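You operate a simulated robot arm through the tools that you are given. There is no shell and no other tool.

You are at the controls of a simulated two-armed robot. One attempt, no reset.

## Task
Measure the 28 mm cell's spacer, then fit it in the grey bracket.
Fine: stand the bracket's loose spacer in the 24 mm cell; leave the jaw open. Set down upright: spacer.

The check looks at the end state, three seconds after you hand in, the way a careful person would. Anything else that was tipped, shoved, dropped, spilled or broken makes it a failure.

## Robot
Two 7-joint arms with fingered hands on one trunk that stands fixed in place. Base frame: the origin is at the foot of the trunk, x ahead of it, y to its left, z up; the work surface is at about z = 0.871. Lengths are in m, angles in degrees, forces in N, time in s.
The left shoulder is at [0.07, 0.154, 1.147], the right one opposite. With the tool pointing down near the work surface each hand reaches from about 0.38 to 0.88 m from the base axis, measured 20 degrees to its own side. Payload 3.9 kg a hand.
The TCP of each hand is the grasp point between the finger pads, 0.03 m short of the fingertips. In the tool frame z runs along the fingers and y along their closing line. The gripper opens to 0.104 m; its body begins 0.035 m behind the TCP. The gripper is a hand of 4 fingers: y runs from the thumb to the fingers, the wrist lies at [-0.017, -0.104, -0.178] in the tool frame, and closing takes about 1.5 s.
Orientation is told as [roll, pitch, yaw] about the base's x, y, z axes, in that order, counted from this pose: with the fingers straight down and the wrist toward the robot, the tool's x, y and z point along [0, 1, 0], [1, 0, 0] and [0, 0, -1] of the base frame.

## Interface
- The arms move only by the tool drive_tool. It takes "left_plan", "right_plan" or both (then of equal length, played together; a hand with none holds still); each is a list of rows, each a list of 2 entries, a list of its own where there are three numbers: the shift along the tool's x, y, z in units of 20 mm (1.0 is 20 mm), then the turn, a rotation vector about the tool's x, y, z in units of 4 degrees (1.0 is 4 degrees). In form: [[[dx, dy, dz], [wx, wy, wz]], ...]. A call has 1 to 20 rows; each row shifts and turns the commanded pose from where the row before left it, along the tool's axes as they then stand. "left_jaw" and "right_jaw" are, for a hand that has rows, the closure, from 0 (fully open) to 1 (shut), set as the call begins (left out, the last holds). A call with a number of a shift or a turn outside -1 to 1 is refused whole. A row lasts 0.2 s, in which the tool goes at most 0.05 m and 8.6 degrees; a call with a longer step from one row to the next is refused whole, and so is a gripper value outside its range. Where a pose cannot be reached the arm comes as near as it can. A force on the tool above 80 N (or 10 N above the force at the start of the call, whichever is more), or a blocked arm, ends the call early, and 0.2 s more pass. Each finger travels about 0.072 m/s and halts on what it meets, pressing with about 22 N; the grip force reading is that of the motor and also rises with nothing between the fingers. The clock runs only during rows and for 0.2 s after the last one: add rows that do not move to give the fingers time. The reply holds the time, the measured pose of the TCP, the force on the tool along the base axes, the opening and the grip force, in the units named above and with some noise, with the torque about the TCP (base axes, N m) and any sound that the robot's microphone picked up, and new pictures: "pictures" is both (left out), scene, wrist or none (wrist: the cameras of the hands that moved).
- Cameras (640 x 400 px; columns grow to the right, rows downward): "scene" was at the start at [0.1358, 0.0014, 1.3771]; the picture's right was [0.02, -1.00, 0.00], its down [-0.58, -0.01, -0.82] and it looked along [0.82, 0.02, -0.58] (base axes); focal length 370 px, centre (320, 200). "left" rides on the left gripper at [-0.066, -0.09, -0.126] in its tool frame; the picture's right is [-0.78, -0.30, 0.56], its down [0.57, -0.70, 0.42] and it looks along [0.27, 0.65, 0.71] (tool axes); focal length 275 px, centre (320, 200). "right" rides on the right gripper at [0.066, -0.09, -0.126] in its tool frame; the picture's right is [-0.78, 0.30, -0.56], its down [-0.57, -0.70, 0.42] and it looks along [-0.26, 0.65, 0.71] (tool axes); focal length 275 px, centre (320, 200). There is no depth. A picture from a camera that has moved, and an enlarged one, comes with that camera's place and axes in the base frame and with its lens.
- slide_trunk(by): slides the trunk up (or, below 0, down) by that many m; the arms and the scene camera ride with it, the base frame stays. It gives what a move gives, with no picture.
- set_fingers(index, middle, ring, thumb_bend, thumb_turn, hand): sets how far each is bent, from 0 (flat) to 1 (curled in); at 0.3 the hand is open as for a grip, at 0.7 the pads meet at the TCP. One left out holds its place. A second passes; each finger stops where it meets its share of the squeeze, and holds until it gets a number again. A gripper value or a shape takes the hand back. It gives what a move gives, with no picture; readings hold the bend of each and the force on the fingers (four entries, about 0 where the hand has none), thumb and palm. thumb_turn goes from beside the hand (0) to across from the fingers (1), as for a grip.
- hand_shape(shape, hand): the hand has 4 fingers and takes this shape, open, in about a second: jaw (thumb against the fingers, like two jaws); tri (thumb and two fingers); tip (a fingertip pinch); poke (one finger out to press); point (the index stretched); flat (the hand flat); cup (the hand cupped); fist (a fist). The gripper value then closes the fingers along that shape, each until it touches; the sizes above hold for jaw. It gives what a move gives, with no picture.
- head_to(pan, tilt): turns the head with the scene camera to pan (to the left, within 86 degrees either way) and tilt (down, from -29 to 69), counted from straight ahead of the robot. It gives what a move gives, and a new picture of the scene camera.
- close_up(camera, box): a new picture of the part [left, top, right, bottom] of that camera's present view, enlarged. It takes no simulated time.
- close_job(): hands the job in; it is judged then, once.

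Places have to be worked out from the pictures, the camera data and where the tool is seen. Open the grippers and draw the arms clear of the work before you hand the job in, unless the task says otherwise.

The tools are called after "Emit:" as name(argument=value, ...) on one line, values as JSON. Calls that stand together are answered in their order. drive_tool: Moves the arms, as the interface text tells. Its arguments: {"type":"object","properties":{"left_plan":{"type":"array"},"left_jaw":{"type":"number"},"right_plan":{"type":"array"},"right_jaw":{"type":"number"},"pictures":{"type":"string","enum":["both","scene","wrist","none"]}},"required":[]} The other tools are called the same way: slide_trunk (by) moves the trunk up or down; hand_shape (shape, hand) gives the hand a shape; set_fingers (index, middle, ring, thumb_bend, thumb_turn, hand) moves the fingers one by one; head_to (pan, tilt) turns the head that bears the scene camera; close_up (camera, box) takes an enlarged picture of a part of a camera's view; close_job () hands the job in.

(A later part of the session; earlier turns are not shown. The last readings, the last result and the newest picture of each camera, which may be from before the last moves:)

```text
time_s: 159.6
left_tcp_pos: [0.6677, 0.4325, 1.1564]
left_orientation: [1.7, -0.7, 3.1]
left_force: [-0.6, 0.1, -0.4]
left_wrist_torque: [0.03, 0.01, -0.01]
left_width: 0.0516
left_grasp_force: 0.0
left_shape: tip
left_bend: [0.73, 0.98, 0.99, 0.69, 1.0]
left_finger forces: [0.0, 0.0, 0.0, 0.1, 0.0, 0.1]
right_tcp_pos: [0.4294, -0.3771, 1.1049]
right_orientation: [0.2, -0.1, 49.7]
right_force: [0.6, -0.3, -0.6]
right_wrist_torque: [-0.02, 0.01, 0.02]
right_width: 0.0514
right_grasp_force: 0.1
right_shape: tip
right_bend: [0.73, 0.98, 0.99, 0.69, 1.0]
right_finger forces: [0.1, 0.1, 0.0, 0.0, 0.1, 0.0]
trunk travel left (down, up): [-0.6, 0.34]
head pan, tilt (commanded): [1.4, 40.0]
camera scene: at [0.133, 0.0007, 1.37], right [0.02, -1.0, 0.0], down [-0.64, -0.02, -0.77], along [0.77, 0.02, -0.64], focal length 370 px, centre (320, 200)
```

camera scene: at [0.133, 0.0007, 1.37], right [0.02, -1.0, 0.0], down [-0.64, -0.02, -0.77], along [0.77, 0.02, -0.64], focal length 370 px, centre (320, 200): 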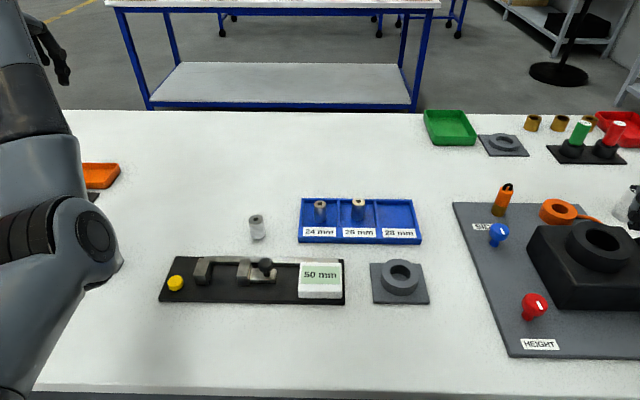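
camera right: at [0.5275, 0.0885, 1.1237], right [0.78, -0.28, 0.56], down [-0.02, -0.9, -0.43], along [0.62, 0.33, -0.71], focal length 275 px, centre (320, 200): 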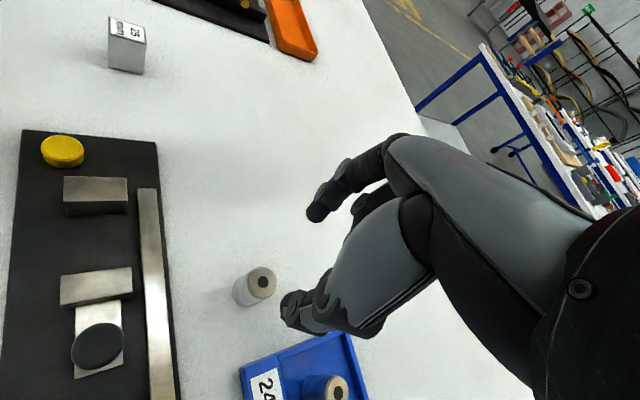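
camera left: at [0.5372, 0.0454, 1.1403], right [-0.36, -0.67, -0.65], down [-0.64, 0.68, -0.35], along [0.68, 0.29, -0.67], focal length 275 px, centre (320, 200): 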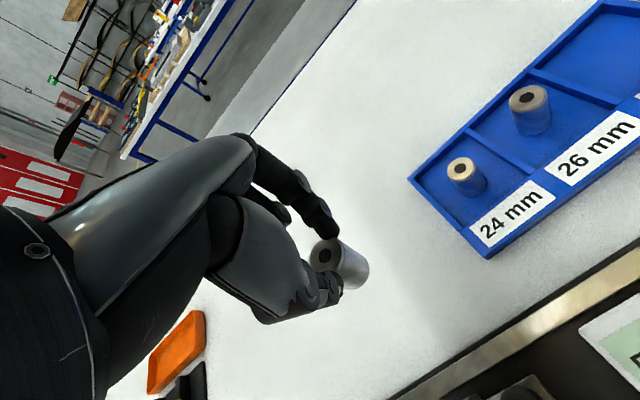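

The left arm is now well clear at far left. I'll bring the right hand across to the spacer at about (0.635, 0.134), staying high.

Emit:
drive_tool(right_plan=[[[0.302, 0.932, 0], [0, 0, 0]], [[0.302, 0.932, 0], [0, 0, 0]], [[0.302, 0.932, 0], [0, 0, 0]], [[0.302, 0.932, 0], [0, 0, 0]], [[0.302, 0.932, 0], [0, 0, 0]], [[0.302, 0.932, 0], [0, 0, 0]], [[0.302, 0.932, 0], [0, 0, 0]], [[0.302, 0.932, 0], [0, 0, 0]], [[0.302, 0.932, 0], [0, 0, 0]], [[0.302, 0.932, 0], [0, 0, 0]], [[0.302, 0.932, 0], [0, 0, 0]], [[0.302, 0.932, 0], [0, 0, 0]], [[0.302, 0.932, 0], [0, 0, 0]], [[0.302, 0.932, 0], [0, 0, 0]], [[0, 0, 0], [0, 0, 0]]], right_jaw=0.5, pictures="none")

```text
time_s: 162.8
left_tcp_pos: [0.668, 0.4338, 1.1559]
left_orientation: [1.5, -0.8, 3.1]
left_force: [0.5, 0.2, 0.1]
left_wrist_torque: [0.01, -0.01, -0.02]
left_width: 0.0517
left_grasp_force: 0.0
left_shape: tip
left_bend: [0.73, 0.98, 0.99, 0.69, 1.0]
left_finger forces: [0.0, 0.1, 0.1, 0.1, 0.0, 0.0]
right_tcp_pos: [0.5328, -0.1228, 1.1052]
right_orientation: [0.0, -0.1, 49.8]
right_force: [0.0, 0.1, -0.5]
right_wrist_torque: [0.01, 0.01, -0.01]
right_width: 0.0516
right_grasp_force: 0.0
right_shape: tip
right_bend: [0.73, 0.98, 0.99, 0.69, 1.0]
right_finger forces: [0.0, 0.0, 0.0, 0.0, 0.1, 0.1]
trunk travel left (down, up): [-0.6, 0.34]
head pan, tilt (commanded): [1.4, 40.0]
```

Tracking well. I'll complete the approach and descend to about 1.005.

Emit:
drive_tool(right_plan=[[[0.302, 0.932, 0], [0, 0, 0]], [[0.302, 0.932, 0], [0, 0, 0]], [[0.302, 0.932, 0], [0, 0, 0]], [[0.302, 0.932, 0], [0, 0, 0]], [[0.302, 0.932, 0], [0, 0, 0]], [[0.302, 0.932, 0], [0, 0, 0]], [[0.302, 0.932, 0], [0, 0, 0]], [[0.302, 0.932, 0], [0, 0, 0]], [[0.302, 0.932, 0], [0, 0, 0]], [[0.302, 0.932, 0], [0, 0, 0]], [[0.302, 0.932, 0], [0, 0, 0]], [[0.302, 0.932, 0], [0, 0, 0]], [[0.302, 0.932, 0], [0, 0, 0]], [[0.302, 0.932, 0], [0, 0, 0]], [[0, 0, 1], [0, 0, 0]], [[0, 0, 1], [0, 0, 0]], [[0, 0, 1], [0, 0, 0]], [[0, 0, 1], [0, 0, 0]], [[0, 0, 1], [0, 0, 0]], [[0, 0, 0], [0, 0, 0]]], pictures="both")

Emit:
close_up(camera="right", box=[200, 180, 360, 340])

```text
time_s: 167.0
left_tcp_pos: [0.6675, 0.4333, 1.156]
left_orientation: [1.6, -0.8, 3.2]
left_force: [0.3, 0.2, -1.9]
left_wrist_torque: [0.01, -0.03, 0.05]
left_width: 0.0518
left_grasp_force: 0.1
left_shape: tip
left_bend: [0.73, 0.98, 0.99, 0.69, 1.0]
left_finger forces: [0.1, 0.0, 0.0, 0.0, 0.0, 0.0]
right_tcp_pos: [0.6389, 0.1312, 1.0083]
right_orientation: [0.0, 0.0, 49.8]
right_force: [-0.1, -0.8, 0.2]
right_wrist_torque: [-0.01, -0.01, -0.01]
right_width: 0.0515
right_grasp_force: 0.2
right_shape: tip
right_bend: [0.73, 0.98, 0.99, 0.69, 1.0]
right_finger forces: [0.1, 0.1, 0.1, 0.0, 0.0, 0.1]
trunk travel left (down, up): [-0.6, 0.34]
head pan, tilt (commanded): [1.4, 40.0]
camera scene: at [0.1328, 0.0015, 1.37], right [0.02, -1.0, 0.0], down [-0.64, -0.02, -0.77], along [0.77, 0.02, -0.64], focal length 370 px, centre (320, 200)
camera right: at [0.5293, 0.1043, 1.1323], right [0.78, -0.27, 0.56], down [-0.02, -0.91, -0.43], along [0.62, 0.32, -0.71], focal length 275 px, centre (320, 200)
```

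scene: 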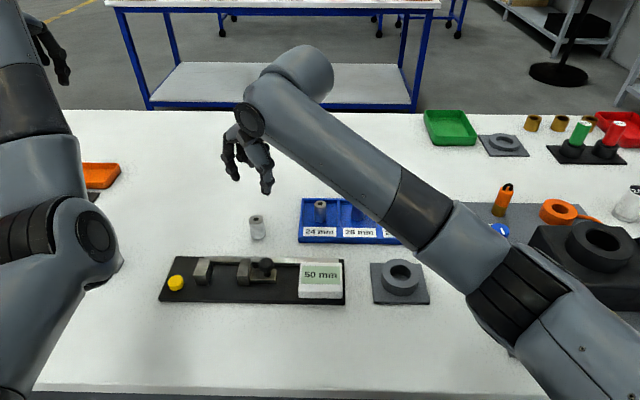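
right: 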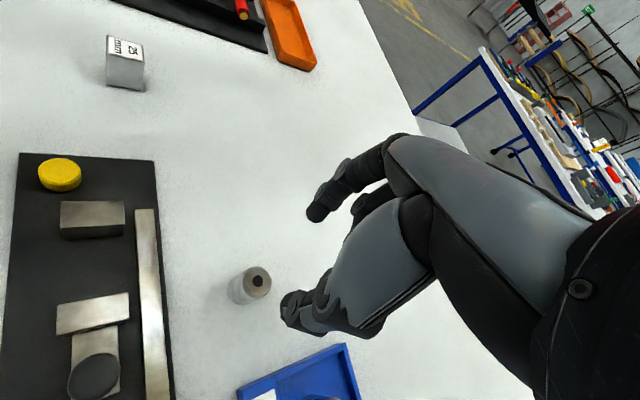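

```text
2.50 times, centred on (280, 260) of right
camera zoom: at [0.5293, 0.1043, 1.1323], right [0.78, -0.27, 0.56], down [-0.02, -0.91, -0.43], along [0.62, 0.32, -0.71], focal length 688 px, centre (420, 50)
```

zoom: 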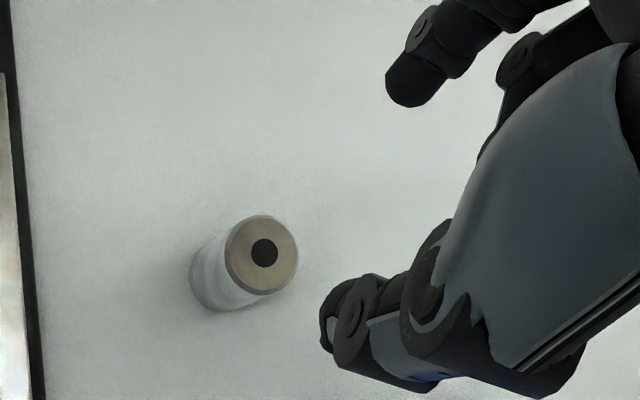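

The spacer is about 4 mm off the ideal pinch point. I'll correct and go down partway for another check.

Emit:
drive_tool(right_plan=[[[0.11, -0.13, 0], [0, 0, 0]], [[0, 0, 0.8], [0, 0, 0]], [[0, 0, 0.8], [0, 0, 0]], [[0, 0, 0.8], [0, 0, 0]], [[0, 0, 0], [0, 0, 0]]], pictures="none")

Emit:
close_up(camera="right", box=[220, 170, 380, 330])

```text
time_s: 168.2
left_tcp_pos: [0.6666, 0.4337, 1.1563]
left_orientation: [1.6, -0.7, 3.2]
left_force: [-0.1, 0.0, 0.2]
left_wrist_torque: [0.01, 0.05, -0.01]
left_width: 0.0517
left_grasp_force: 0.1
left_shape: tip
left_bend: [0.73, 0.98, 0.99, 0.69, 1.0]
left_finger forces: [0.0, 0.0, 0.1, 0.0, 0.0, 0.0]
right_tcp_pos: [0.6338, 0.1289, 0.9588]
right_orientation: [0.0, 0.0, 49.8]
right_force: [-0.8, 1.0, 0.1]
right_wrist_torque: [-0.04, 0.0, 0.0]
right_width: 0.0515
right_grasp_force: 0.0
right_shape: tip
right_bend: [0.73, 0.98, 0.99, 0.69, 1.0]
right_finger forces: [0.0, 0.0, 0.0, 0.0, 0.0, 0.1]
trunk travel left (down, up): [-0.6, 0.34]
head pan, tilt (commanded): [1.4, 40.0]
```

```text
2.50 times, centred on (300, 250) of right
camera zoom: at [0.5256, 0.103, 1.0834], right [0.78, -0.28, 0.56], down [-0.02, -0.9, -0.43], along [0.62, 0.32, -0.71], focal length 688 px, centre (370, 75)
```

zoom: 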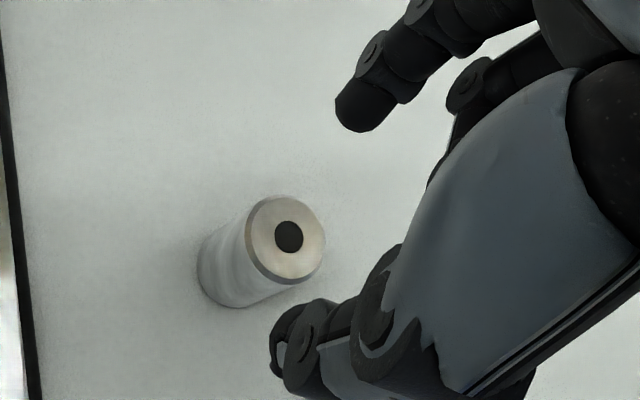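

Within 2 mm now. One small nudge, then I'll lower the tips around the spacer at a slightly higher grip so the fingers stay clear of the bracket ring later.

Emit:
drive_tool(right_plan=[[[0, 0.09, 0], [0, 0, 0]], [[0, 0, 0.4], [0, 0, 0]], [[0, 0, 0.4], [0, 0, 0]], [[0, 0, 0.4], [0, 0, 0]], [[0, 0, 0.4], [0, 0, 0]], [[0, 0, 0.28], [0, 0, 0]], [[0, 0, 0], [0, 0, 0]]], right_jaw=0.6, pictures="none")

Emit:
close_up(camera="right", box=[230, 160, 390, 320])

```text
time_s: 169.8
left_tcp_pos: [0.6685, 0.4339, 1.1574]
left_orientation: [1.6, -0.8, 3.2]
left_force: [0.6, 0.0, 0.6]
left_wrist_torque: [-0.03, 0.0, -0.03]
left_width: 0.0516
left_grasp_force: 0.0
left_shape: tip
left_bend: [0.73, 0.98, 0.99, 0.69, 1.0]
left_finger forces: [0.0, 0.1, 0.0, 0.0, 0.0, 0.0]
right_tcp_pos: [0.6352, 0.1299, 0.9196]
right_orientation: [0.0, 0.1, 49.8]
right_force: [0.0, -0.6, -0.6]
right_wrist_torque: [0.0, -0.01, 0.01]
right_width: 0.0419
right_grasp_force: 0.0
right_shape: tip
right_bend: [0.73, 0.98, 0.99, 0.72, 1.0]
right_finger forces: [0.0, 0.0, 0.1, 0.0, 0.0, 0.1]
trunk travel left (down, up): [-0.6, 0.34]
head pan, tilt (commanded): [1.4, 40.0]
```

```text
2.50 times, centred on (310, 240) of right
camera zoom: at [0.5264, 0.104, 1.0446], right [0.78, -0.28, 0.56], down [-0.02, -0.9, -0.43], along [0.62, 0.32, -0.71], focal length 688 px, centre (345, 100)
```

zoom: 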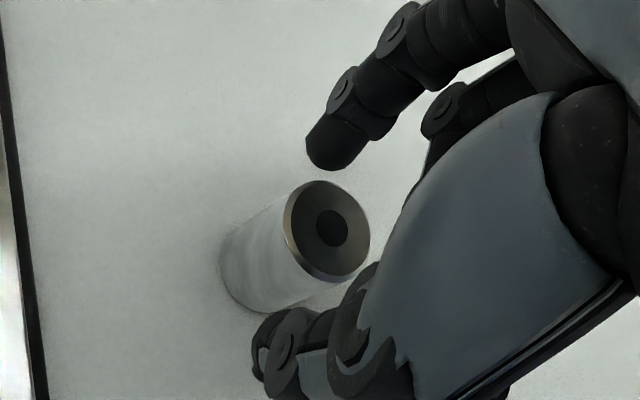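

Nearly ideal. I'll nudge about 1.5 mm and close the pinch.

Emit:
drive_tool(right_plan=[[[-0.07, 0.07, 0], [0, 0, 0]], [[0, 0, 0], [0, 0, 0]], [[0, 0, 0], [0, 0, 0]], [[0, 0, 0], [0, 0, 0]], [[0, 0, 0], [0, 0, 0]], [[0, 0, 0], [0, 0, 0]], [[0, 0, 0], [0, 0, 0]]], right_jaw=0.95, pictures="none")

Emit:
close_up(camera="right", box=[230, 160, 390, 320])

```text
time_s: 171.4
left_tcp_pos: [0.6682, 0.4335, 1.1558]
left_orientation: [1.6, -0.8, 3.3]
left_force: [-0.4, -0.7, -1.0]
left_wrist_torque: [-0.01, -0.01, 0.0]
left_width: 0.0515
left_grasp_force: 0.1
left_shape: tip
left_bend: [0.73, 0.98, 0.99, 0.69, 1.0]
left_finger forces: [0.0, 0.0, 0.1, 0.1, 0.0, 0.0]
right_tcp_pos: [0.6366, 0.1303, 0.9191]
right_orientation: [-0.1, 0.0, 49.7]
right_force: [-0.5, -0.8, 1.4]
right_wrist_torque: [0.0, -0.01, 0.0]
right_width: 0.0206
right_grasp_force: 22.0
right_shape: tip
right_bend: [0.73, 1.0, 1.0, 0.74, 1.0]
right_finger forces: [19.0, 0.0, 0.1, 0.0, 19.5, 0.0]
trunk travel left (down, up): [-0.6, 0.34]
head pan, tilt (commanded): [1.4, 40.0]
```

```text
2.50 times, centred on (310, 240) of right
camera zoom: at [0.5284, 0.1046, 1.0448], right [0.78, -0.27, 0.56], down [-0.02, -0.9, -0.43], along [0.62, 0.32, -0.71], focal length 688 px, centre (345, 100)
```

zoom: 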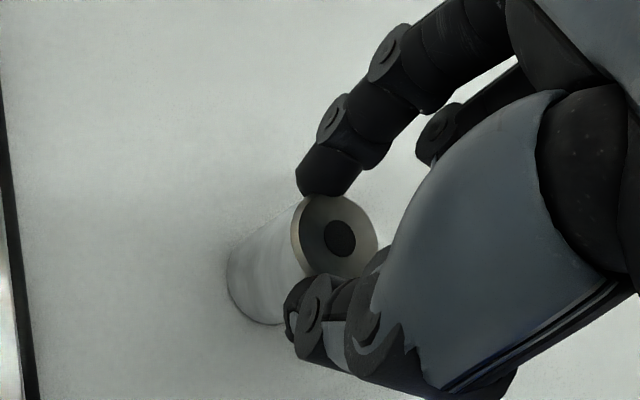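

The grip is good at about 19 N each. I'll lift carefully and check the hold before travelling.

Emit:
drive_tool(right_plan=[[[0, 0, -0.15], [0, 0, 0]], [[0, 0, -0.2], [0, 0, 0]], [[0, 0, -0.4], [0, 0, 0]], [[0, 0, -0.8], [0, 0, 0]], [[0, 0, -0.9], [0, 0, 0]], [[0, 0, -0.9], [0, 0, 0]], [[0, 0, -0.9], [0, 0, 0]], [[0, 0, 0], [0, 0, 0]]], pictures="none")

Emit:
close_up(camera="right", box=[230, 160, 390, 320])

```text
time_s: 173.2
left_tcp_pos: [0.6687, 0.4339, 1.1569]
left_orientation: [1.6, -0.8, 3.2]
left_force: [-0.8, -0.3, -0.3]
left_wrist_torque: [0.04, -0.05, -0.01]
left_width: 0.0518
left_grasp_force: 0.1
left_shape: tip
left_bend: [0.73, 0.98, 0.99, 0.69, 1.0]
left_finger forces: [0.1, 0.0, 0.0, 0.0, 0.1, 0.0]
right_tcp_pos: [0.6358, 0.1315, 1.0053]
right_orientation: [-0.1, 0.0, 49.7]
right_force: [-0.1, 0.4, -0.4]
right_wrist_torque: [0.03, 0.0, 0.0]
right_width: 0.0201
right_grasp_force: 21.8
right_shape: tip
right_bend: [0.73, 1.0, 1.0, 0.74, 1.0]
right_finger forces: [19.0, 0.0, 0.0, 0.0, 19.5, 0.1]
trunk travel left (down, up): [-0.6, 0.34]
head pan, tilt (commanded): [1.4, 40.0]
```

```text
2.50 times, centred on (310, 240) of right
camera zoom: at [0.5279, 0.1053, 1.1302], right [0.78, -0.27, 0.56], down [-0.02, -0.9, -0.43], along [0.62, 0.32, -0.71], focal length 688 px, centre (345, 100)
```

zoom: 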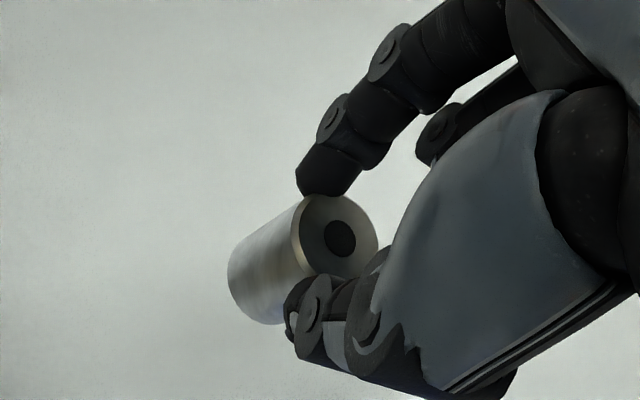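

The hold is firm and steady. I'll carry it at this height to hover over the bracket.

Emit:
drive_tool(right_plan=[[[-0.262, -0.951, 0], [0, 0, 0]], [[-0.262, -0.951, 0], [0, 0, 0]], [[-0.262, -0.951, 0], [0, 0, 0]], [[-0.262, -0.951, 0], [0, 0, 0]], [[-0.262, -0.951, 0], [0, 0, 0]], [[-0.262, -0.951, 0], [0, 0, 0]], [[-0.262, -0.951, 0], [0, 0, 0]], [[-0.262, -0.951, 0], [0, 0, 0]], [[-0.262, -0.951, 0], [0, 0, 0]], [[-0.262, -0.951, 0], [0, 0, 0]], [[-0.262, -0.951, 0], [0, 0, 0]], [[-0.262, -0.951, 0], [0, 0, 0]], [[-0.262, -0.951, 0], [0, 0, 0]], [[-0.262, -0.951, 0], [0, 0, 0]], [[0, 0, 0], [0, 0, 0]]], pictures="none")

Emit:
close_up(camera="scene", box=[350, 200, 450, 310])

Emit:
close_up(camera="right", box=[180, 140, 380, 340])

```text
time_s: 176.4
left_tcp_pos: [0.668, 0.4337, 1.157]
left_orientation: [1.4, -0.9, 3.2]
left_force: [0.4, 0.1, 0.4]
left_wrist_torque: [0.01, 0.01, 0.0]
left_width: 0.0517
left_grasp_force: 0.1
left_shape: tip
left_bend: [0.73, 0.98, 0.99, 0.69, 1.0]
left_finger forces: [0.1, 0.0, 0.0, 0.0, 0.0, 0.0]
right_tcp_pos: [0.5205, -0.1189, 1.0045]
right_orientation: [0.0, -0.1, 49.8]
right_force: [0.4, -0.7, -0.4]
right_wrist_torque: [0.02, 0.01, 0.0]
right_width: 0.0204
right_grasp_force: 21.7
right_shape: tip
right_bend: [0.73, 1.0, 1.0, 0.74, 1.0]
right_finger forces: [19.1, 0.0, 0.1, 0.0, 19.4, 0.0]
trunk travel left (down, up): [-0.6, 0.34]
head pan, tilt (commanded): [1.4, 40.0]
```

```text
3.64 times, centred on (400, 255) of scene
camera zoom: at [0.1333, 0.0018, 1.37], right [0.02, -1.0, 0.0], down [-0.64, -0.02, -0.77], along [0.77, 0.02, -0.64], focal length 1346 px, centre (29, 0)
```

zoom: 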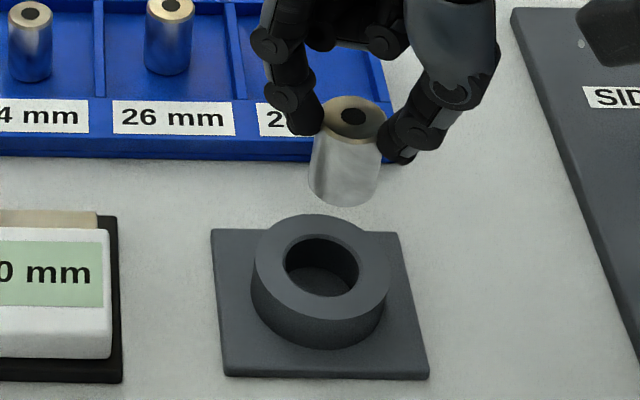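

```text
2.00 times, centred on (280, 240) of right
camera zoom: at [0.4129, -0.1446, 1.1288], right [0.78, -0.27, 0.56], down [-0.02, -0.91, -0.42], along [0.62, 0.32, -0.71], focal length 551 px, centre (400, 120)
```

zoom: 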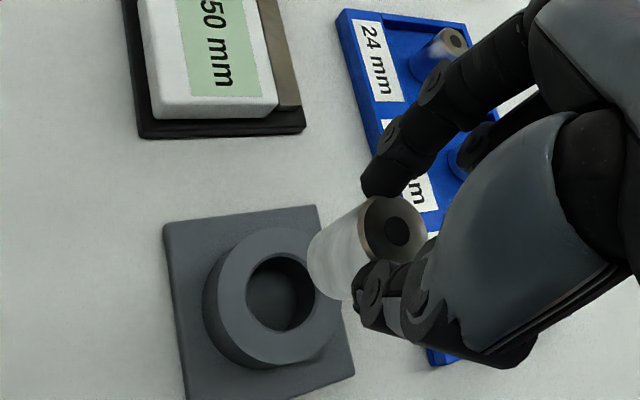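

The spacer is within about 1.5 mm of the bore axis in both views. I'll apply a small correction and lower to just above the ring for a final check.

Emit:
drive_tool(right_plan=[[[-0.04, -0.045, 0.4], [0, 0, 0]], [[0, 0, 0.6], [0, 0, 0]], [[0, 0, 0.6], [0, 0, 0]], [[0, 0, 0.5], [0, 0, 0]], [[0, 0, 0.25], [0, 0, 0]], [[0, 0, 0], [0, 0, 0]]], pictures="none")

Emit:
close_up(camera="scene", box=[360, 225, 440, 305])

Emit:
close_up(camera="right", box=[220, 150, 380, 310])

```text
time_s: 177.8
left_tcp_pos: [0.6673, 0.4336, 1.1567]
left_orientation: [1.6, -0.7, 3.2]
left_force: [0.4, -0.6, 0.1]
left_wrist_torque: [-0.03, 0.01, 0.01]
left_width: 0.0515
left_grasp_force: 0.1
left_shape: tip
left_bend: [0.73, 0.98, 0.99, 0.69, 1.0]
left_finger forces: [0.0, 0.1, 0.1, 0.1, 0.0, 0.0]
right_tcp_pos: [0.5221, -0.1206, 0.9594]
right_orientation: [0.1, 0.0, 49.9]
right_force: [0.2, 0.1, -0.6]
right_wrist_torque: [-0.01, 0.01, -0.04]
right_width: 0.0203
right_grasp_force: 22.0
right_shape: tip
right_bend: [0.73, 1.0, 1.0, 0.74, 1.0]
right_finger forces: [19.1, 0.0, 0.0, 0.1, 19.4, 0.0]
trunk travel left (down, up): [-0.6, 0.34]
head pan, tilt (commanded): [1.4, 40.0]
```

```text
5.00 times, centred on (400, 265) of scene
camera zoom: at [0.133, 0.0013, 1.37], right [0.02, -1.0, 0.0], down [-0.64, -0.02, -0.77], along [0.77, 0.02, -0.64], focal length 1851 px, centre (-80, -125)
```

zoom: 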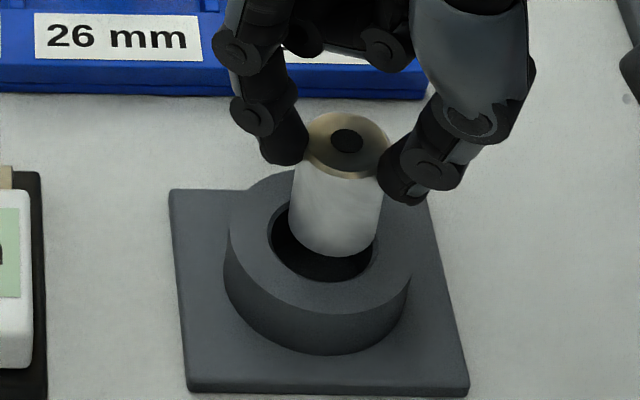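

```text
2.50 times, centred on (300, 230) of right
camera zoom: at [0.4125, -0.1461, 1.083], right [0.78, -0.27, 0.56], down [-0.02, -0.9, -0.43], along [0.62, 0.33, -0.71], focal length 688 px, centre (370, 125)
```

zoom: 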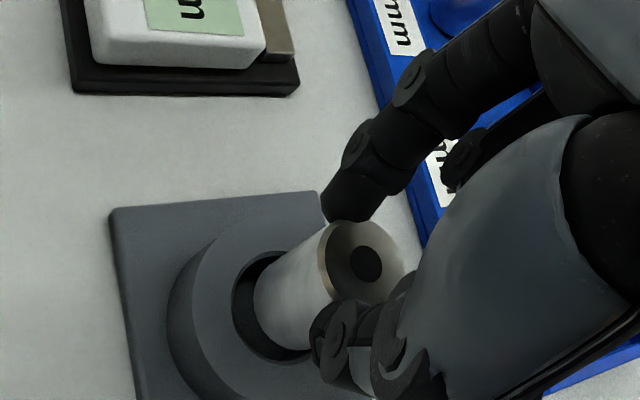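

Both views suggest the spacer should go about 2 mm further in +x to line up with the bore. I'll make that correction, then lower 10 mm to ring level.

Emit:
drive_tool(right_plan=[[[-0.085, 0.07, 0], [0, 0, 0]], [[0, 0, 0.15], [0, 0, 0]], [[0, 0, 0.15], [0, 0, 0]], [[0, 0, 0.15], [0, 0, 0]], [[0, 0, 0], [0, 0, 0]]], pictures="none")

Emit:
close_up(camera="scene", box=[370, 235, 430, 295])

Emit:
close_up(camera="right", box=[240, 170, 360, 290])

```text
time_s: 179.0
left_tcp_pos: [0.6683, 0.4337, 1.1568]
left_orientation: [1.6, -0.8, 3.2]
left_force: [-0.5, 0.3, -0.1]
left_wrist_torque: [0.02, 0.0, 0.0]
left_width: 0.0519
left_grasp_force: 0.1
left_shape: tip
left_bend: [0.73, 0.98, 0.99, 0.69, 1.0]
left_finger forces: [0.0, 0.1, 0.0, 0.0, 0.1, 0.0]
right_tcp_pos: [0.5233, -0.1188, 0.9478]
right_orientation: [0.1, 0.0, 49.8]
right_force: [-0.5, 0.0, -0.7]
right_wrist_torque: [0.02, 0.02, 0.03]
right_width: 0.0204
right_grasp_force: 22.0
right_shape: tip
right_bend: [0.73, 1.0, 1.0, 0.74, 1.0]
right_finger forces: [19.1, 0.1, 0.2, 0.0, 19.4, 0.0]
trunk travel left (down, up): [-0.6, 0.34]
head pan, tilt (commanded): [1.4, 40.0]
```

```text
6.67 times, centred on (400, 265) of scene
camera zoom: at [0.133, 0.0014, 1.37], right [0.02, -1.0, 0.0], down [-0.64, -0.02, -0.77], along [0.77, 0.02, -0.64], focal length 2468 px, centre (-213, -233)
```

zoom: 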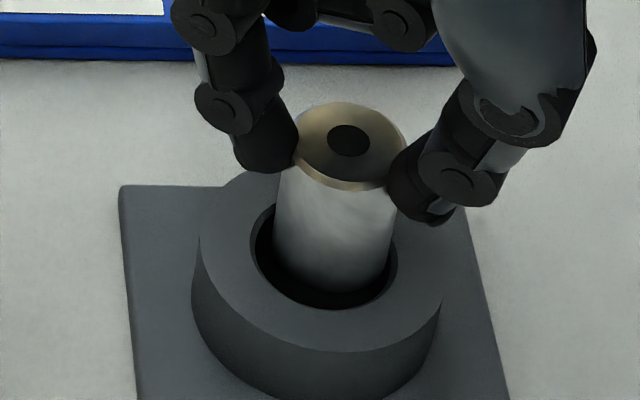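

```text
3.33 times, centred on (300, 230) of right
camera zoom: at [0.4149, -0.1461, 1.0736], right [0.78, -0.28, 0.56], down [-0.02, -0.9, -0.43], along [0.62, 0.32, -0.71], focal length 918 px, centre (387, 100)
```

zoom: 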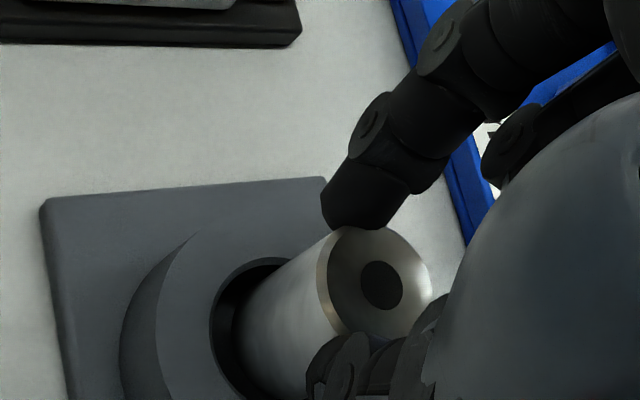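

At ring level the spacer's right edge lines up with the bore's right edge, with about 4 mm of gap on the left. I'll shift about 2 mm in +y and 1 mm back to centre it, then look again.

Emit:
drive_tool(right_plan=[[[0.095, 0.05, 0], [0, 0, 0]], [[0, 0, 0], [0, 0, 0]]], pictures="none")

Emit:
close_up(camera="scene", box=[370, 235, 430, 295])

```text
time_s: 179.6
left_tcp_pos: [0.6679, 0.4328, 1.1556]
left_orientation: [1.7, -0.8, 3.2]
left_force: [-0.4, 0.6, -0.3]
left_wrist_torque: [-0.01, -0.02, 0.0]
left_width: 0.0517
left_grasp_force: 0.1
left_shape: tip
left_bend: [0.73, 0.98, 0.99, 0.69, 1.0]
left_finger forces: [0.0, 0.0, 0.0, 0.0, 0.0, 0.1]
right_tcp_pos: [0.5218, -0.119, 0.9491]
right_orientation: [0.0, 0.0, 49.7]
right_force: [0.3, 0.3, -0.3]
right_wrist_torque: [0.02, 0.0, -0.03]
right_width: 0.02
right_grasp_force: 22.4
right_shape: tip
right_bend: [0.73, 1.0, 1.0, 0.74, 1.0]
right_finger forces: [19.1, 0.0, 0.1, 0.0, 19.4, 0.0]
trunk travel left (down, up): [-0.6, 0.34]
head pan, tilt (commanded): [1.4, 40.0]
```

```text
6.67 times, centred on (400, 265) of scene
camera zoom: at [0.133, 0.0014, 1.37], right [0.02, -1.0, 0.0], down [-0.64, -0.02, -0.77], along [0.77, 0.02, -0.64], focal length 2468 px, centre (-213, -233)
```

zoom: 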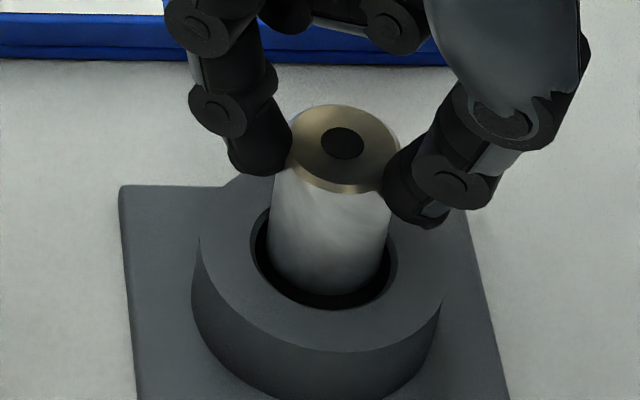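

The spacer is now centred in the bore. I'll lower gently 4 mm and watch for forces.

Emit:
drive_tool(right_plan=[[[0, 0, 0.1], [0, 0, 0]], [[0, 0, 0.1], [0, 0, 0]], [[0, 0, 0], [0, 0, 0]]], pictures="none")

Emit:
close_up(camera="scene", box=[370, 235, 430, 295])

```text
time_s: 180.4
left_tcp_pos: [0.6676, 0.4341, 1.1574]
left_orientation: [1.6, -0.8, 3.2]
left_force: [0.0, 0.7, 0.8]
left_wrist_torque: [-0.02, -0.03, -0.01]
left_width: 0.0515
left_grasp_force: 0.2
left_shape: tip
left_bend: [0.73, 0.98, 0.99, 0.69, 1.0]
left_finger forces: [0.0, 0.0, 0.1, 0.0, 0.1, 0.1]
right_tcp_pos: [0.5229, -0.1187, 0.9444]
right_orientation: [0.0, 0.0, 49.9]
right_force: [0.2, 0.1, -0.9]
right_wrist_torque: [-0.02, -0.04, -0.02]
right_width: 0.0202
right_grasp_force: 21.7
right_shape: tip
right_bend: [0.73, 1.0, 1.0, 0.74, 1.0]
right_finger forces: [19.1, 0.1, 0.0, 0.1, 19.4, 0.0]
trunk travel left (down, up): [-0.6, 0.34]
head pan, tilt (commanded): [1.4, 40.0]
```

```text
6.67 times, centred on (400, 265) of scene
camera zoom: at [0.133, 0.0014, 1.37], right [0.02, -1.0, 0.0], down [-0.64, -0.02, -0.77], along [0.77, 0.02, -0.64], focal length 2468 px, centre (-213, -233)
```

zoom: 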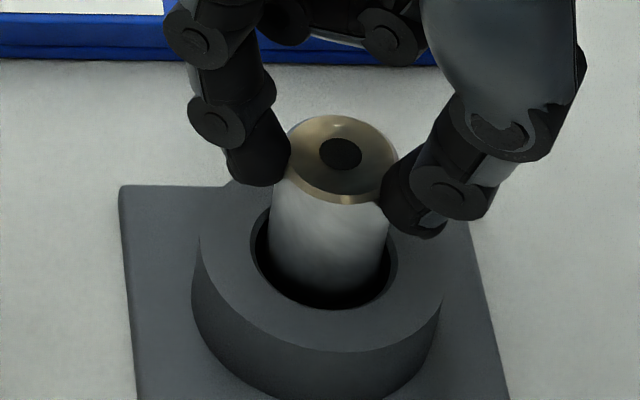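

No contact, and it's sliding into the bore freely. I'll lower another 5 mm.

Emit:
drive_tool(right_plan=[[[0, 0, 0.1], [0, 0, 0]], [[0, 0, 0.1], [0, 0, 0]], [[0, 0, 0.05], [0, 0, 0]], [[0, 0, 0], [0, 0, 0]]], pictures="none")

Emit:
close_up(camera="scene", box=[370, 235, 430, 295])

Emit:
close_up(camera="right", box=[240, 170, 360, 290])

```text
time_s: 181.4
left_tcp_pos: [0.6676, 0.4334, 1.1574]
left_orientation: [1.5, -0.8, 3.3]
left_force: [0.6, 0.0, -1.1]
left_wrist_torque: [0.03, 0.01, 0.0]
left_width: 0.0515
left_grasp_force: 0.0
left_shape: tip
left_bend: [0.73, 0.98, 0.99, 0.69, 1.0]
left_finger forces: [0.0, 0.0, 0.0, 0.0, 0.1, 0.0]
right_tcp_pos: [0.5219, -0.1186, 0.9405]
right_orientation: [0.0, -0.1, 49.8]
right_force: [0.2, 0.9, -0.7]
right_wrist_torque: [0.02, 0.0, 0.03]
right_width: 0.0205
right_grasp_force: 22.2
right_shape: tip
right_bend: [0.73, 1.0, 1.0, 0.74, 1.0]
right_finger forces: [19.1, 0.0, 0.1, 0.0, 19.4, 0.0]
trunk travel left (down, up): [-0.6, 0.34]
head pan, tilt (commanded): [1.4, 40.0]
```

```text
6.67 times, centred on (400, 265) of scene
camera zoom: at [0.133, 0.0014, 1.37], right [0.02, -1.0, 0.0], down [-0.64, -0.02, -0.77], along [0.77, 0.02, -0.64], focal length 2468 px, centre (-213, -233)
```

zoom: 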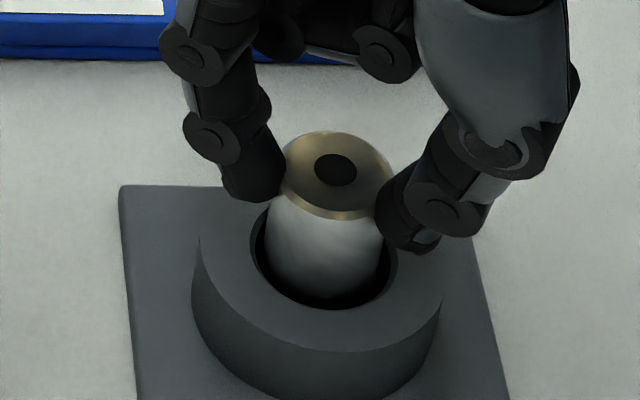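

```text
3.33 times, centred on (300, 230) of right
camera zoom: at [0.4137, -0.1442, 1.0645], right [0.78, -0.27, 0.56], down [-0.01, -0.9, -0.43], along [0.62, 0.33, -0.71], focal length 918 px, centre (387, 100)
```

zoom: 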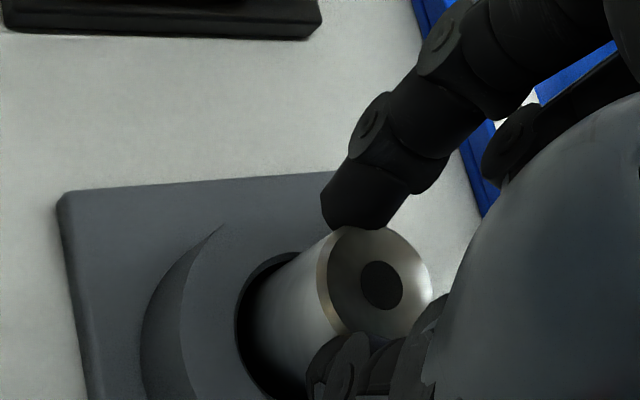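

It's in the bore and centred. I'll lower 8 mm more, expecting the floor around TCP 0.928.

Emit:
drive_tool(right_plan=[[[0, 0, 0.1], [0, 0, 0]], [[0, 0, 0.1], [0, 0, 0]], [[0, 0, 0.1], [0, 0, 0]], [[0, 0, 0.1], [0, 0, 0]], [[0, 0, 0], [0, 0, 0]]], pictures="none")

Emit:
close_up(camera="scene", box=[370, 235, 430, 295])

```text
time_s: 182.6
left_tcp_pos: [0.6674, 0.4334, 1.1579]
left_orientation: [1.5, -0.8, 3.2]
left_force: [-1.0, -0.4, -0.5]
left_wrist_torque: [0.01, 0.03, -0.01]
left_width: 0.0516
left_grasp_force: 0.0
left_shape: tip
left_bend: [0.73, 0.98, 0.99, 0.69, 1.0]
left_finger forces: [0.1, 0.0, 0.1, 0.1, 0.1, 0.0]
right_tcp_pos: [0.5239, -0.1182, 0.9325]
right_orientation: [0.0, 0.0, 49.9]
right_force: [0.7, 0.0, -0.8]
right_wrist_torque: [0.0, 0.0, 0.0]
right_width: 0.0205
right_grasp_force: 21.6
right_shape: tip
right_bend: [0.73, 1.0, 1.0, 0.74, 1.0]
right_finger forces: [19.2, 0.1, 0.1, 0.0, 19.5, 0.0]
trunk travel left (down, up): [-0.6, 0.34]
head pan, tilt (commanded): [1.4, 40.0]
```

```text
6.67 times, centred on (400, 265) of scene
camera zoom: at [0.133, 0.0014, 1.37], right [0.02, -1.0, 0.0], down [-0.64, -0.02, -0.77], along [0.77, 0.02, -0.64], focal length 2468 px, centre (-213, -233)
```

zoom: 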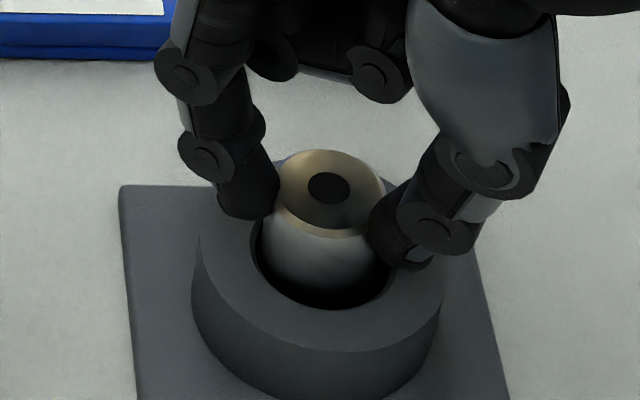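

Fingertips are still clear of the ring. I'll go on in 2 mm, then 1 mm steps.

Emit:
drive_tool(right_plan=[[[0, 0, 0.05], [0, 0, 0]], [[0, 0, 0.05], [0, 0, 0]], [[0, 0, 0], [0, 0, 0]]], pictures="none")

```text
time_s: 183.4
left_tcp_pos: [0.6676, 0.434, 1.1566]
left_orientation: [1.7, -0.8, 3.2]
left_force: [-0.5, -0.6, 0.2]
left_wrist_torque: [-0.03, -0.04, -0.03]
left_width: 0.0518
left_grasp_force: 0.0
left_shape: tip
left_bend: [0.73, 0.98, 0.99, 0.69, 1.0]
left_finger forces: [0.0, 0.0, 0.1, 0.0, 0.1, 0.0]
right_tcp_pos: [0.5225, -0.1176, 0.9304]
right_orientation: [0.0, 0.1, 49.9]
right_force: [0.3, 0.4, 0.2]
right_wrist_torque: [0.0, -0.01, -0.03]
right_width: 0.0203
right_grasp_force: 21.5
right_shape: tip
right_bend: [0.73, 1.0, 1.0, 0.74, 1.0]
right_finger forces: [19.1, 0.0, 0.1, 0.0, 19.5, 0.0]
trunk travel left (down, up): [-0.6, 0.34]
head pan, tilt (commanded): [1.4, 40.0]
```

No contact yet. One millimetre more.

Emit:
drive_tool(right_plan=[[[0, 0, 0.05], [0, 0, 0]], [[0, 0, 0], [0, 0, 0]]], pictures="none")

```text
time_s: 184.0
left_tcp_pos: [0.6674, 0.4343, 1.1563]
left_orientation: [1.5, -0.8, 3.1]
left_force: [-0.2, 0.1, -0.5]
left_wrist_torque: [0.02, -0.01, 0.01]
left_width: 0.0516
left_grasp_force: 0.0
left_shape: tip
left_bend: [0.73, 0.98, 0.99, 0.69, 1.0]
left_finger forces: [0.0, 0.1, 0.0, 0.1, 0.1, 0.0]
right_tcp_pos: [0.5222, -0.119, 0.9289]
right_orientation: [0.0, 0.0, 49.8]
right_force: [0.3, 0.5, -0.8]
right_wrist_torque: [-0.01, 0.03, -0.01]
right_width: 0.0204
right_grasp_force: 22.5
right_shape: tip
right_bend: [0.73, 1.0, 1.0, 0.74, 1.0]
right_finger forces: [19.1, 0.1, 0.0, 0.1, 19.4, 0.1]
trunk travel left (down, up): [-0.6, 0.34]
head pan, tilt (commanded): [1.4, 40.0]
```

Another millimetre.

Emit:
drive_tool(right_plan=[[[0, 0, 0.05], [0, 0, 0]], [[0, 0, 0], [0, 0, 0]]], pictures="none")

```text
time_s: 184.6
left_tcp_pos: [0.668, 0.4333, 1.1559]
left_orientation: [1.6, -0.8, 3.2]
left_force: [0.2, 0.5, -0.4]
left_wrist_torque: [0.0, 0.0, -0.01]
left_width: 0.0519
left_grasp_force: 0.0
left_shape: tip
left_bend: [0.73, 0.98, 0.99, 0.69, 1.0]
left_finger forces: [0.1, 0.0, 0.1, 0.0, 0.1, 0.0]
right_tcp_pos: [0.5229, -0.118, 0.9296]
right_orientation: [0.1, 0.0, 49.8]
right_force: [0.4, -0.4, -0.7]
right_wrist_torque: [-0.01, -0.03, 0.0]
right_width: 0.0205
right_grasp_force: 21.9
right_shape: tip
right_bend: [0.73, 1.0, 1.0, 0.74, 1.0]
right_finger forces: [19.1, 0.0, 0.1, 0.1, 19.4, 0.1]
trunk travel left (down, up): [-0.6, 0.34]
head pan, tilt (commanded): [1.4, 40.0]
```

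Continuing down a millimetre at a time.

Emit:
drive_tool(right_plan=[[[0, 0, 0.05], [0, 0, 0]], [[0, 0, 0], [0, 0, 0]]], pictures="none")

```text
time_s: 185.2
left_tcp_pos: [0.6687, 0.4331, 1.1564]
left_orientation: [1.6, -0.8, 3.3]
left_force: [0.1, -0.3, 0.8]
left_wrist_torque: [0.04, 0.02, 0.02]
left_width: 0.0517
left_grasp_force: 0.1
left_shape: tip
left_bend: [0.73, 0.98, 0.99, 0.69, 1.0]
left_finger forces: [0.1, 0.1, 0.0, 0.0, 0.1, 0.1]
right_tcp_pos: [0.523, -0.1201, 0.9292]
right_orientation: [0.0, 0.0, 49.8]
right_force: [-0.4, -0.1, 0.7]
right_wrist_torque: [0.0, 0.02, 0.0]
right_width: 0.0201
right_grasp_force: 21.6
right_shape: tip
right_bend: [0.73, 1.0, 1.0, 0.74, 1.0]
right_finger forces: [19.1, 0.1, 0.1, 0.1, 19.5, 0.0]
trunk travel left (down, up): [-0.6, 0.34]
head pan, tilt (commanded): [1.4, 40.0]
```

The force is just turning positive, so one more small step.

Emit:
drive_tool(right_plan=[[[0, 0, 0.05], [0, 0, 0]], [[0, 0, 0], [0, 0, 0]]], pictures="none")

Emit:
close_up(camera="scene", box=[370, 235, 430, 295])

```text
time_s: 185.8
left_tcp_pos: [0.6682, 0.433, 1.1581]
left_orientation: [1.6, -0.8, 3.2]
left_force: [-0.6, 0.8, -0.4]
left_wrist_torque: [0.03, -0.02, 0.01]
left_width: 0.0518
left_grasp_force: 0.1
left_shape: tip
left_bend: [0.73, 0.98, 0.99, 0.69, 1.0]
left_finger forces: [0.1, 0.0, 0.0, 0.0, 0.0, 0.0]
right_tcp_pos: [0.5229, -0.1185, 0.9268]
right_orientation: [0.0, -0.1, 49.8]
right_force: [0.0, -0.6, 3.6]
right_wrist_torque: [0.06, -0.03, -0.01]
right_width: 0.0205
right_grasp_force: 22.6
right_shape: tip
right_bend: [0.73, 1.0, 1.0, 0.74, 1.0]
right_finger forces: [19.4, 0.0, 0.0, 0.1, 20.2, 0.0]
trunk travel left (down, up): [-0.6, 0.34]
head pan, tilt (commanded): [1.4, 40.0]
```

```text
6.67 times, centred on (400, 265) of scene
camera zoom: at [0.1325, 0.0014, 1.3701], right [0.02, -1.0, 0.0], down [-0.64, -0.02, -0.77], along [0.77, 0.02, -0.64], focal length 2468 px, centre (-213, -233)
```

zoom: 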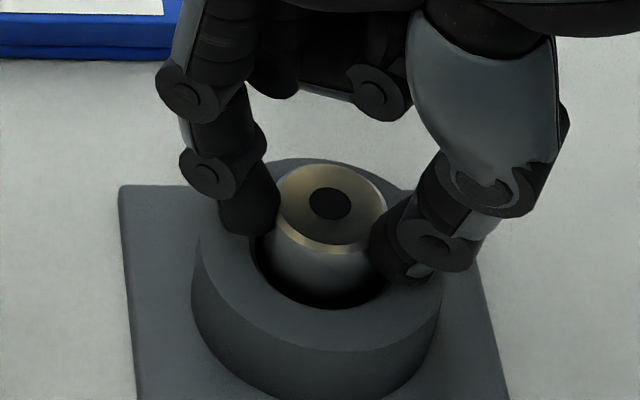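

The spacer is seated on the bore floor: 3.6 N at 0.927, just as predicted. I'll open the pinch.

Emit:
drive_tool(right_plan=[[[0, 0, 0], [0, 0, 0]], [[0, 0, 0], [0, 0, 0]], [[0, 0, 0], [0, 0, 0]], [[0, 0, 0], [0, 0, 0]]], right_jaw=0.5, pictures="none")

Emit:
close_up(camera="scene", box=[370, 235, 430, 295])

Emit:
close_up(camera="right", box=[220, 150, 380, 310])

```text
time_s: 186.8
left_tcp_pos: [0.6679, 0.433, 1.1563]
left_orientation: [1.6, -0.8, 3.2]
left_force: [-0.1, -0.6, -0.7]
left_wrist_torque: [0.0, -0.02, -0.01]
left_width: 0.0514
left_grasp_force: 0.1
left_shape: tip
left_bend: [0.73, 0.98, 0.99, 0.69, 1.0]
left_finger forces: [0.0, 0.0, 0.1, 0.0, 0.0, 0.1]
right_tcp_pos: [0.5237, -0.1182, 0.9264]
right_orientation: [-0.1, 0.0, 49.8]
right_force: [-0.4, -0.9, 0.0]
right_wrist_torque: [0.0, 0.03, 0.0]
right_width: 0.0512
right_grasp_force: 0.1
right_shape: tip
right_bend: [0.73, 0.98, 0.99, 0.69, 1.0]
right_finger forces: [0.0, 0.0, 0.0, 0.0, 0.0, 0.0]
trunk travel left (down, up): [-0.6, 0.34]
head pan, tilt (commanded): [1.4, 40.0]
```

```text
6.67 times, centred on (400, 265) of scene
camera zoom: at [0.133, 0.0014, 1.37], right [0.02, -1.0, 0.0], down [-0.64, -0.02, -0.77], along [0.77, 0.02, -0.64], focal length 2468 px, centre (-213, -233)
```

zoom: 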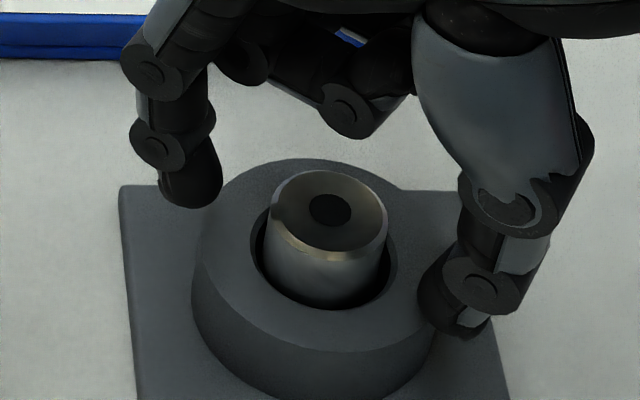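

```text
2.50 times, centred on (300, 230) of right
camera zoom: at [0.4139, -0.1447, 1.0511], right [0.78, -0.27, 0.56], down [-0.02, -0.9, -0.43], along [0.62, 0.33, -0.71], focal length 688 px, centre (370, 125)
```

zoom: 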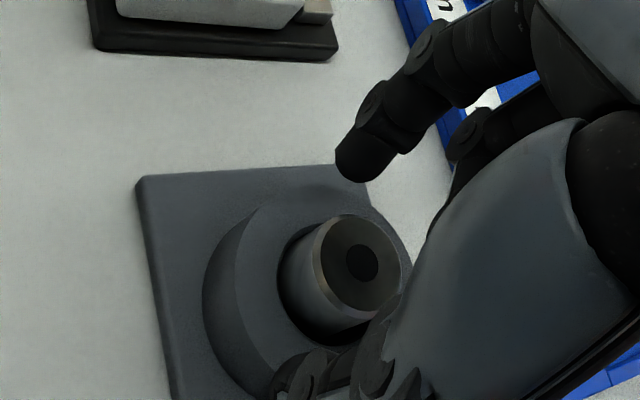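

The 28 mm spacer stands upright in the bracket bore. I'll raise the right hand straight up and withdraw it to its side.

Emit:
drive_tool(right_plan=[[[0, 0, -0.3], [0, 0, 0]], [[0, 0, -0.6], [0, 0, 0]], [[0, 0, -0.9], [0, 0, 0]], [[0, 0, -1], [0, 0, 0]], [[0, 0, -1], [0, 0, 0]], [[0, 0, -1], [0, 0, 0]], [[0, 0, -1], [0, 0, 0]], [[0, 0, -1], [0, 0, 0]], [[0, 0, -1], [0, 0, 0]], [[0, 0, -1], [0, 0, 0]], [[0, 0, 0], [0, 0, 0]]], pictures="none")

Emit:
drive_tool(right_plan=[[[-0.302, -0.932, 0], [0, 0, 0]], [[-0.302, -0.932, 0], [0, 0, 0]], [[-0.302, -0.932, 0], [0, 0, 0]], [[-0.302, -0.932, 0], [0, 0, 0]], [[-0.302, -0.932, 0], [0, 0, 0]], [[-0.302, -0.932, 0], [0, 0, 0]], [[-0.302, -0.932, 0], [0, 0, 0]], [[-0.302, -0.932, 0], [0, 0, 0]], [[-0.302, -0.932, 0], [0, 0, 0]], [[-0.302, -0.932, 0], [0, 0, 0]], [[-0.302, -0.932, 0], [0, 0, 0]], [[-0.302, -0.932, 0], [0, 0, 0]], [[0, 0, 0], [0, 0, 0]]], right_jaw=0.0, pictures="scene")

```text
time_s: 189.2
left_tcp_pos: [0.6676, 0.4334, 1.1572]
left_orientation: [1.7, -0.8, 3.2]
left_force: [-1.1, -0.5, 0.5]
left_wrist_torque: [0.04, 0.0, -0.01]
left_width: 0.0517
left_grasp_force: 0.1
left_shape: tip
left_bend: [0.73, 0.98, 0.99, 0.69, 1.0]
left_finger forces: [0.1, 0.1, 0.0, 0.0, 0.0, 0.0]
right_tcp_pos: [0.5217, -0.1174, 1.1011]
right_orientation: [0.0, 0.0, 49.8]
right_force: [0.0, -0.1, -0.1]
right_wrist_torque: [0.01, 0.03, 0.0]
right_width: 0.0515
right_grasp_force: 0.2
right_shape: tip
right_bend: [0.73, 0.98, 0.99, 0.69, 1.0]
right_finger forces: [0.0, 0.0, 0.0, 0.1, 0.1, 0.1]
trunk travel left (down, up): [-0.6, 0.34]
head pan, tilt (commanded): [1.4, 40.0]
```

```text
time_s: 192.0
left_tcp_pos: [0.6687, 0.4329, 1.1562]
left_orientation: [1.6, -0.7, 3.2]
left_force: [0.5, 0.1, 0.1]
left_wrist_torque: [0.0, -0.02, 0.05]
left_width: 0.0515
left_grasp_force: 0.0
left_shape: tip
left_bend: [0.73, 0.98, 0.99, 0.69, 1.0]
left_finger forces: [0.0, 0.0, 0.1, 0.0, 0.1, 0.0]
right_tcp_pos: [0.4329, -0.3341, 1.102]
right_orientation: [0.0, -0.1, 49.8]
right_force: [0.9, 0.8, -0.2]
right_wrist_torque: [0.01, 0.03, 0.0]
right_width: 0.1037
right_grasp_force: 0.0
right_shape: tip
right_bend: [0.31, 0.98, 0.99, 0.3, 0.97]
right_finger forces: [0.0, 0.0, 0.1, 0.0, 0.0, 0.0]
trunk travel left (down, up): [-0.6, 0.34]
head pan, tilt (commanded): [1.4, 40.0]
camera scene: at [0.1331, 0.0016, 1.37], right [0.02, -1.0, 0.0], down [-0.64, -0.02, -0.77], along [0.77, 0.02, -0.64], focal length 370 px, centre (320, 200)
```

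scene: 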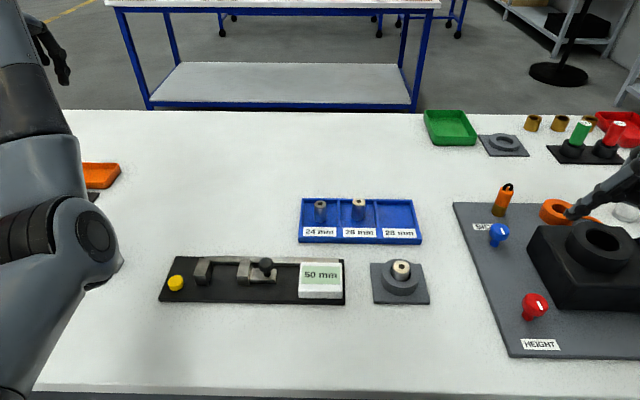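

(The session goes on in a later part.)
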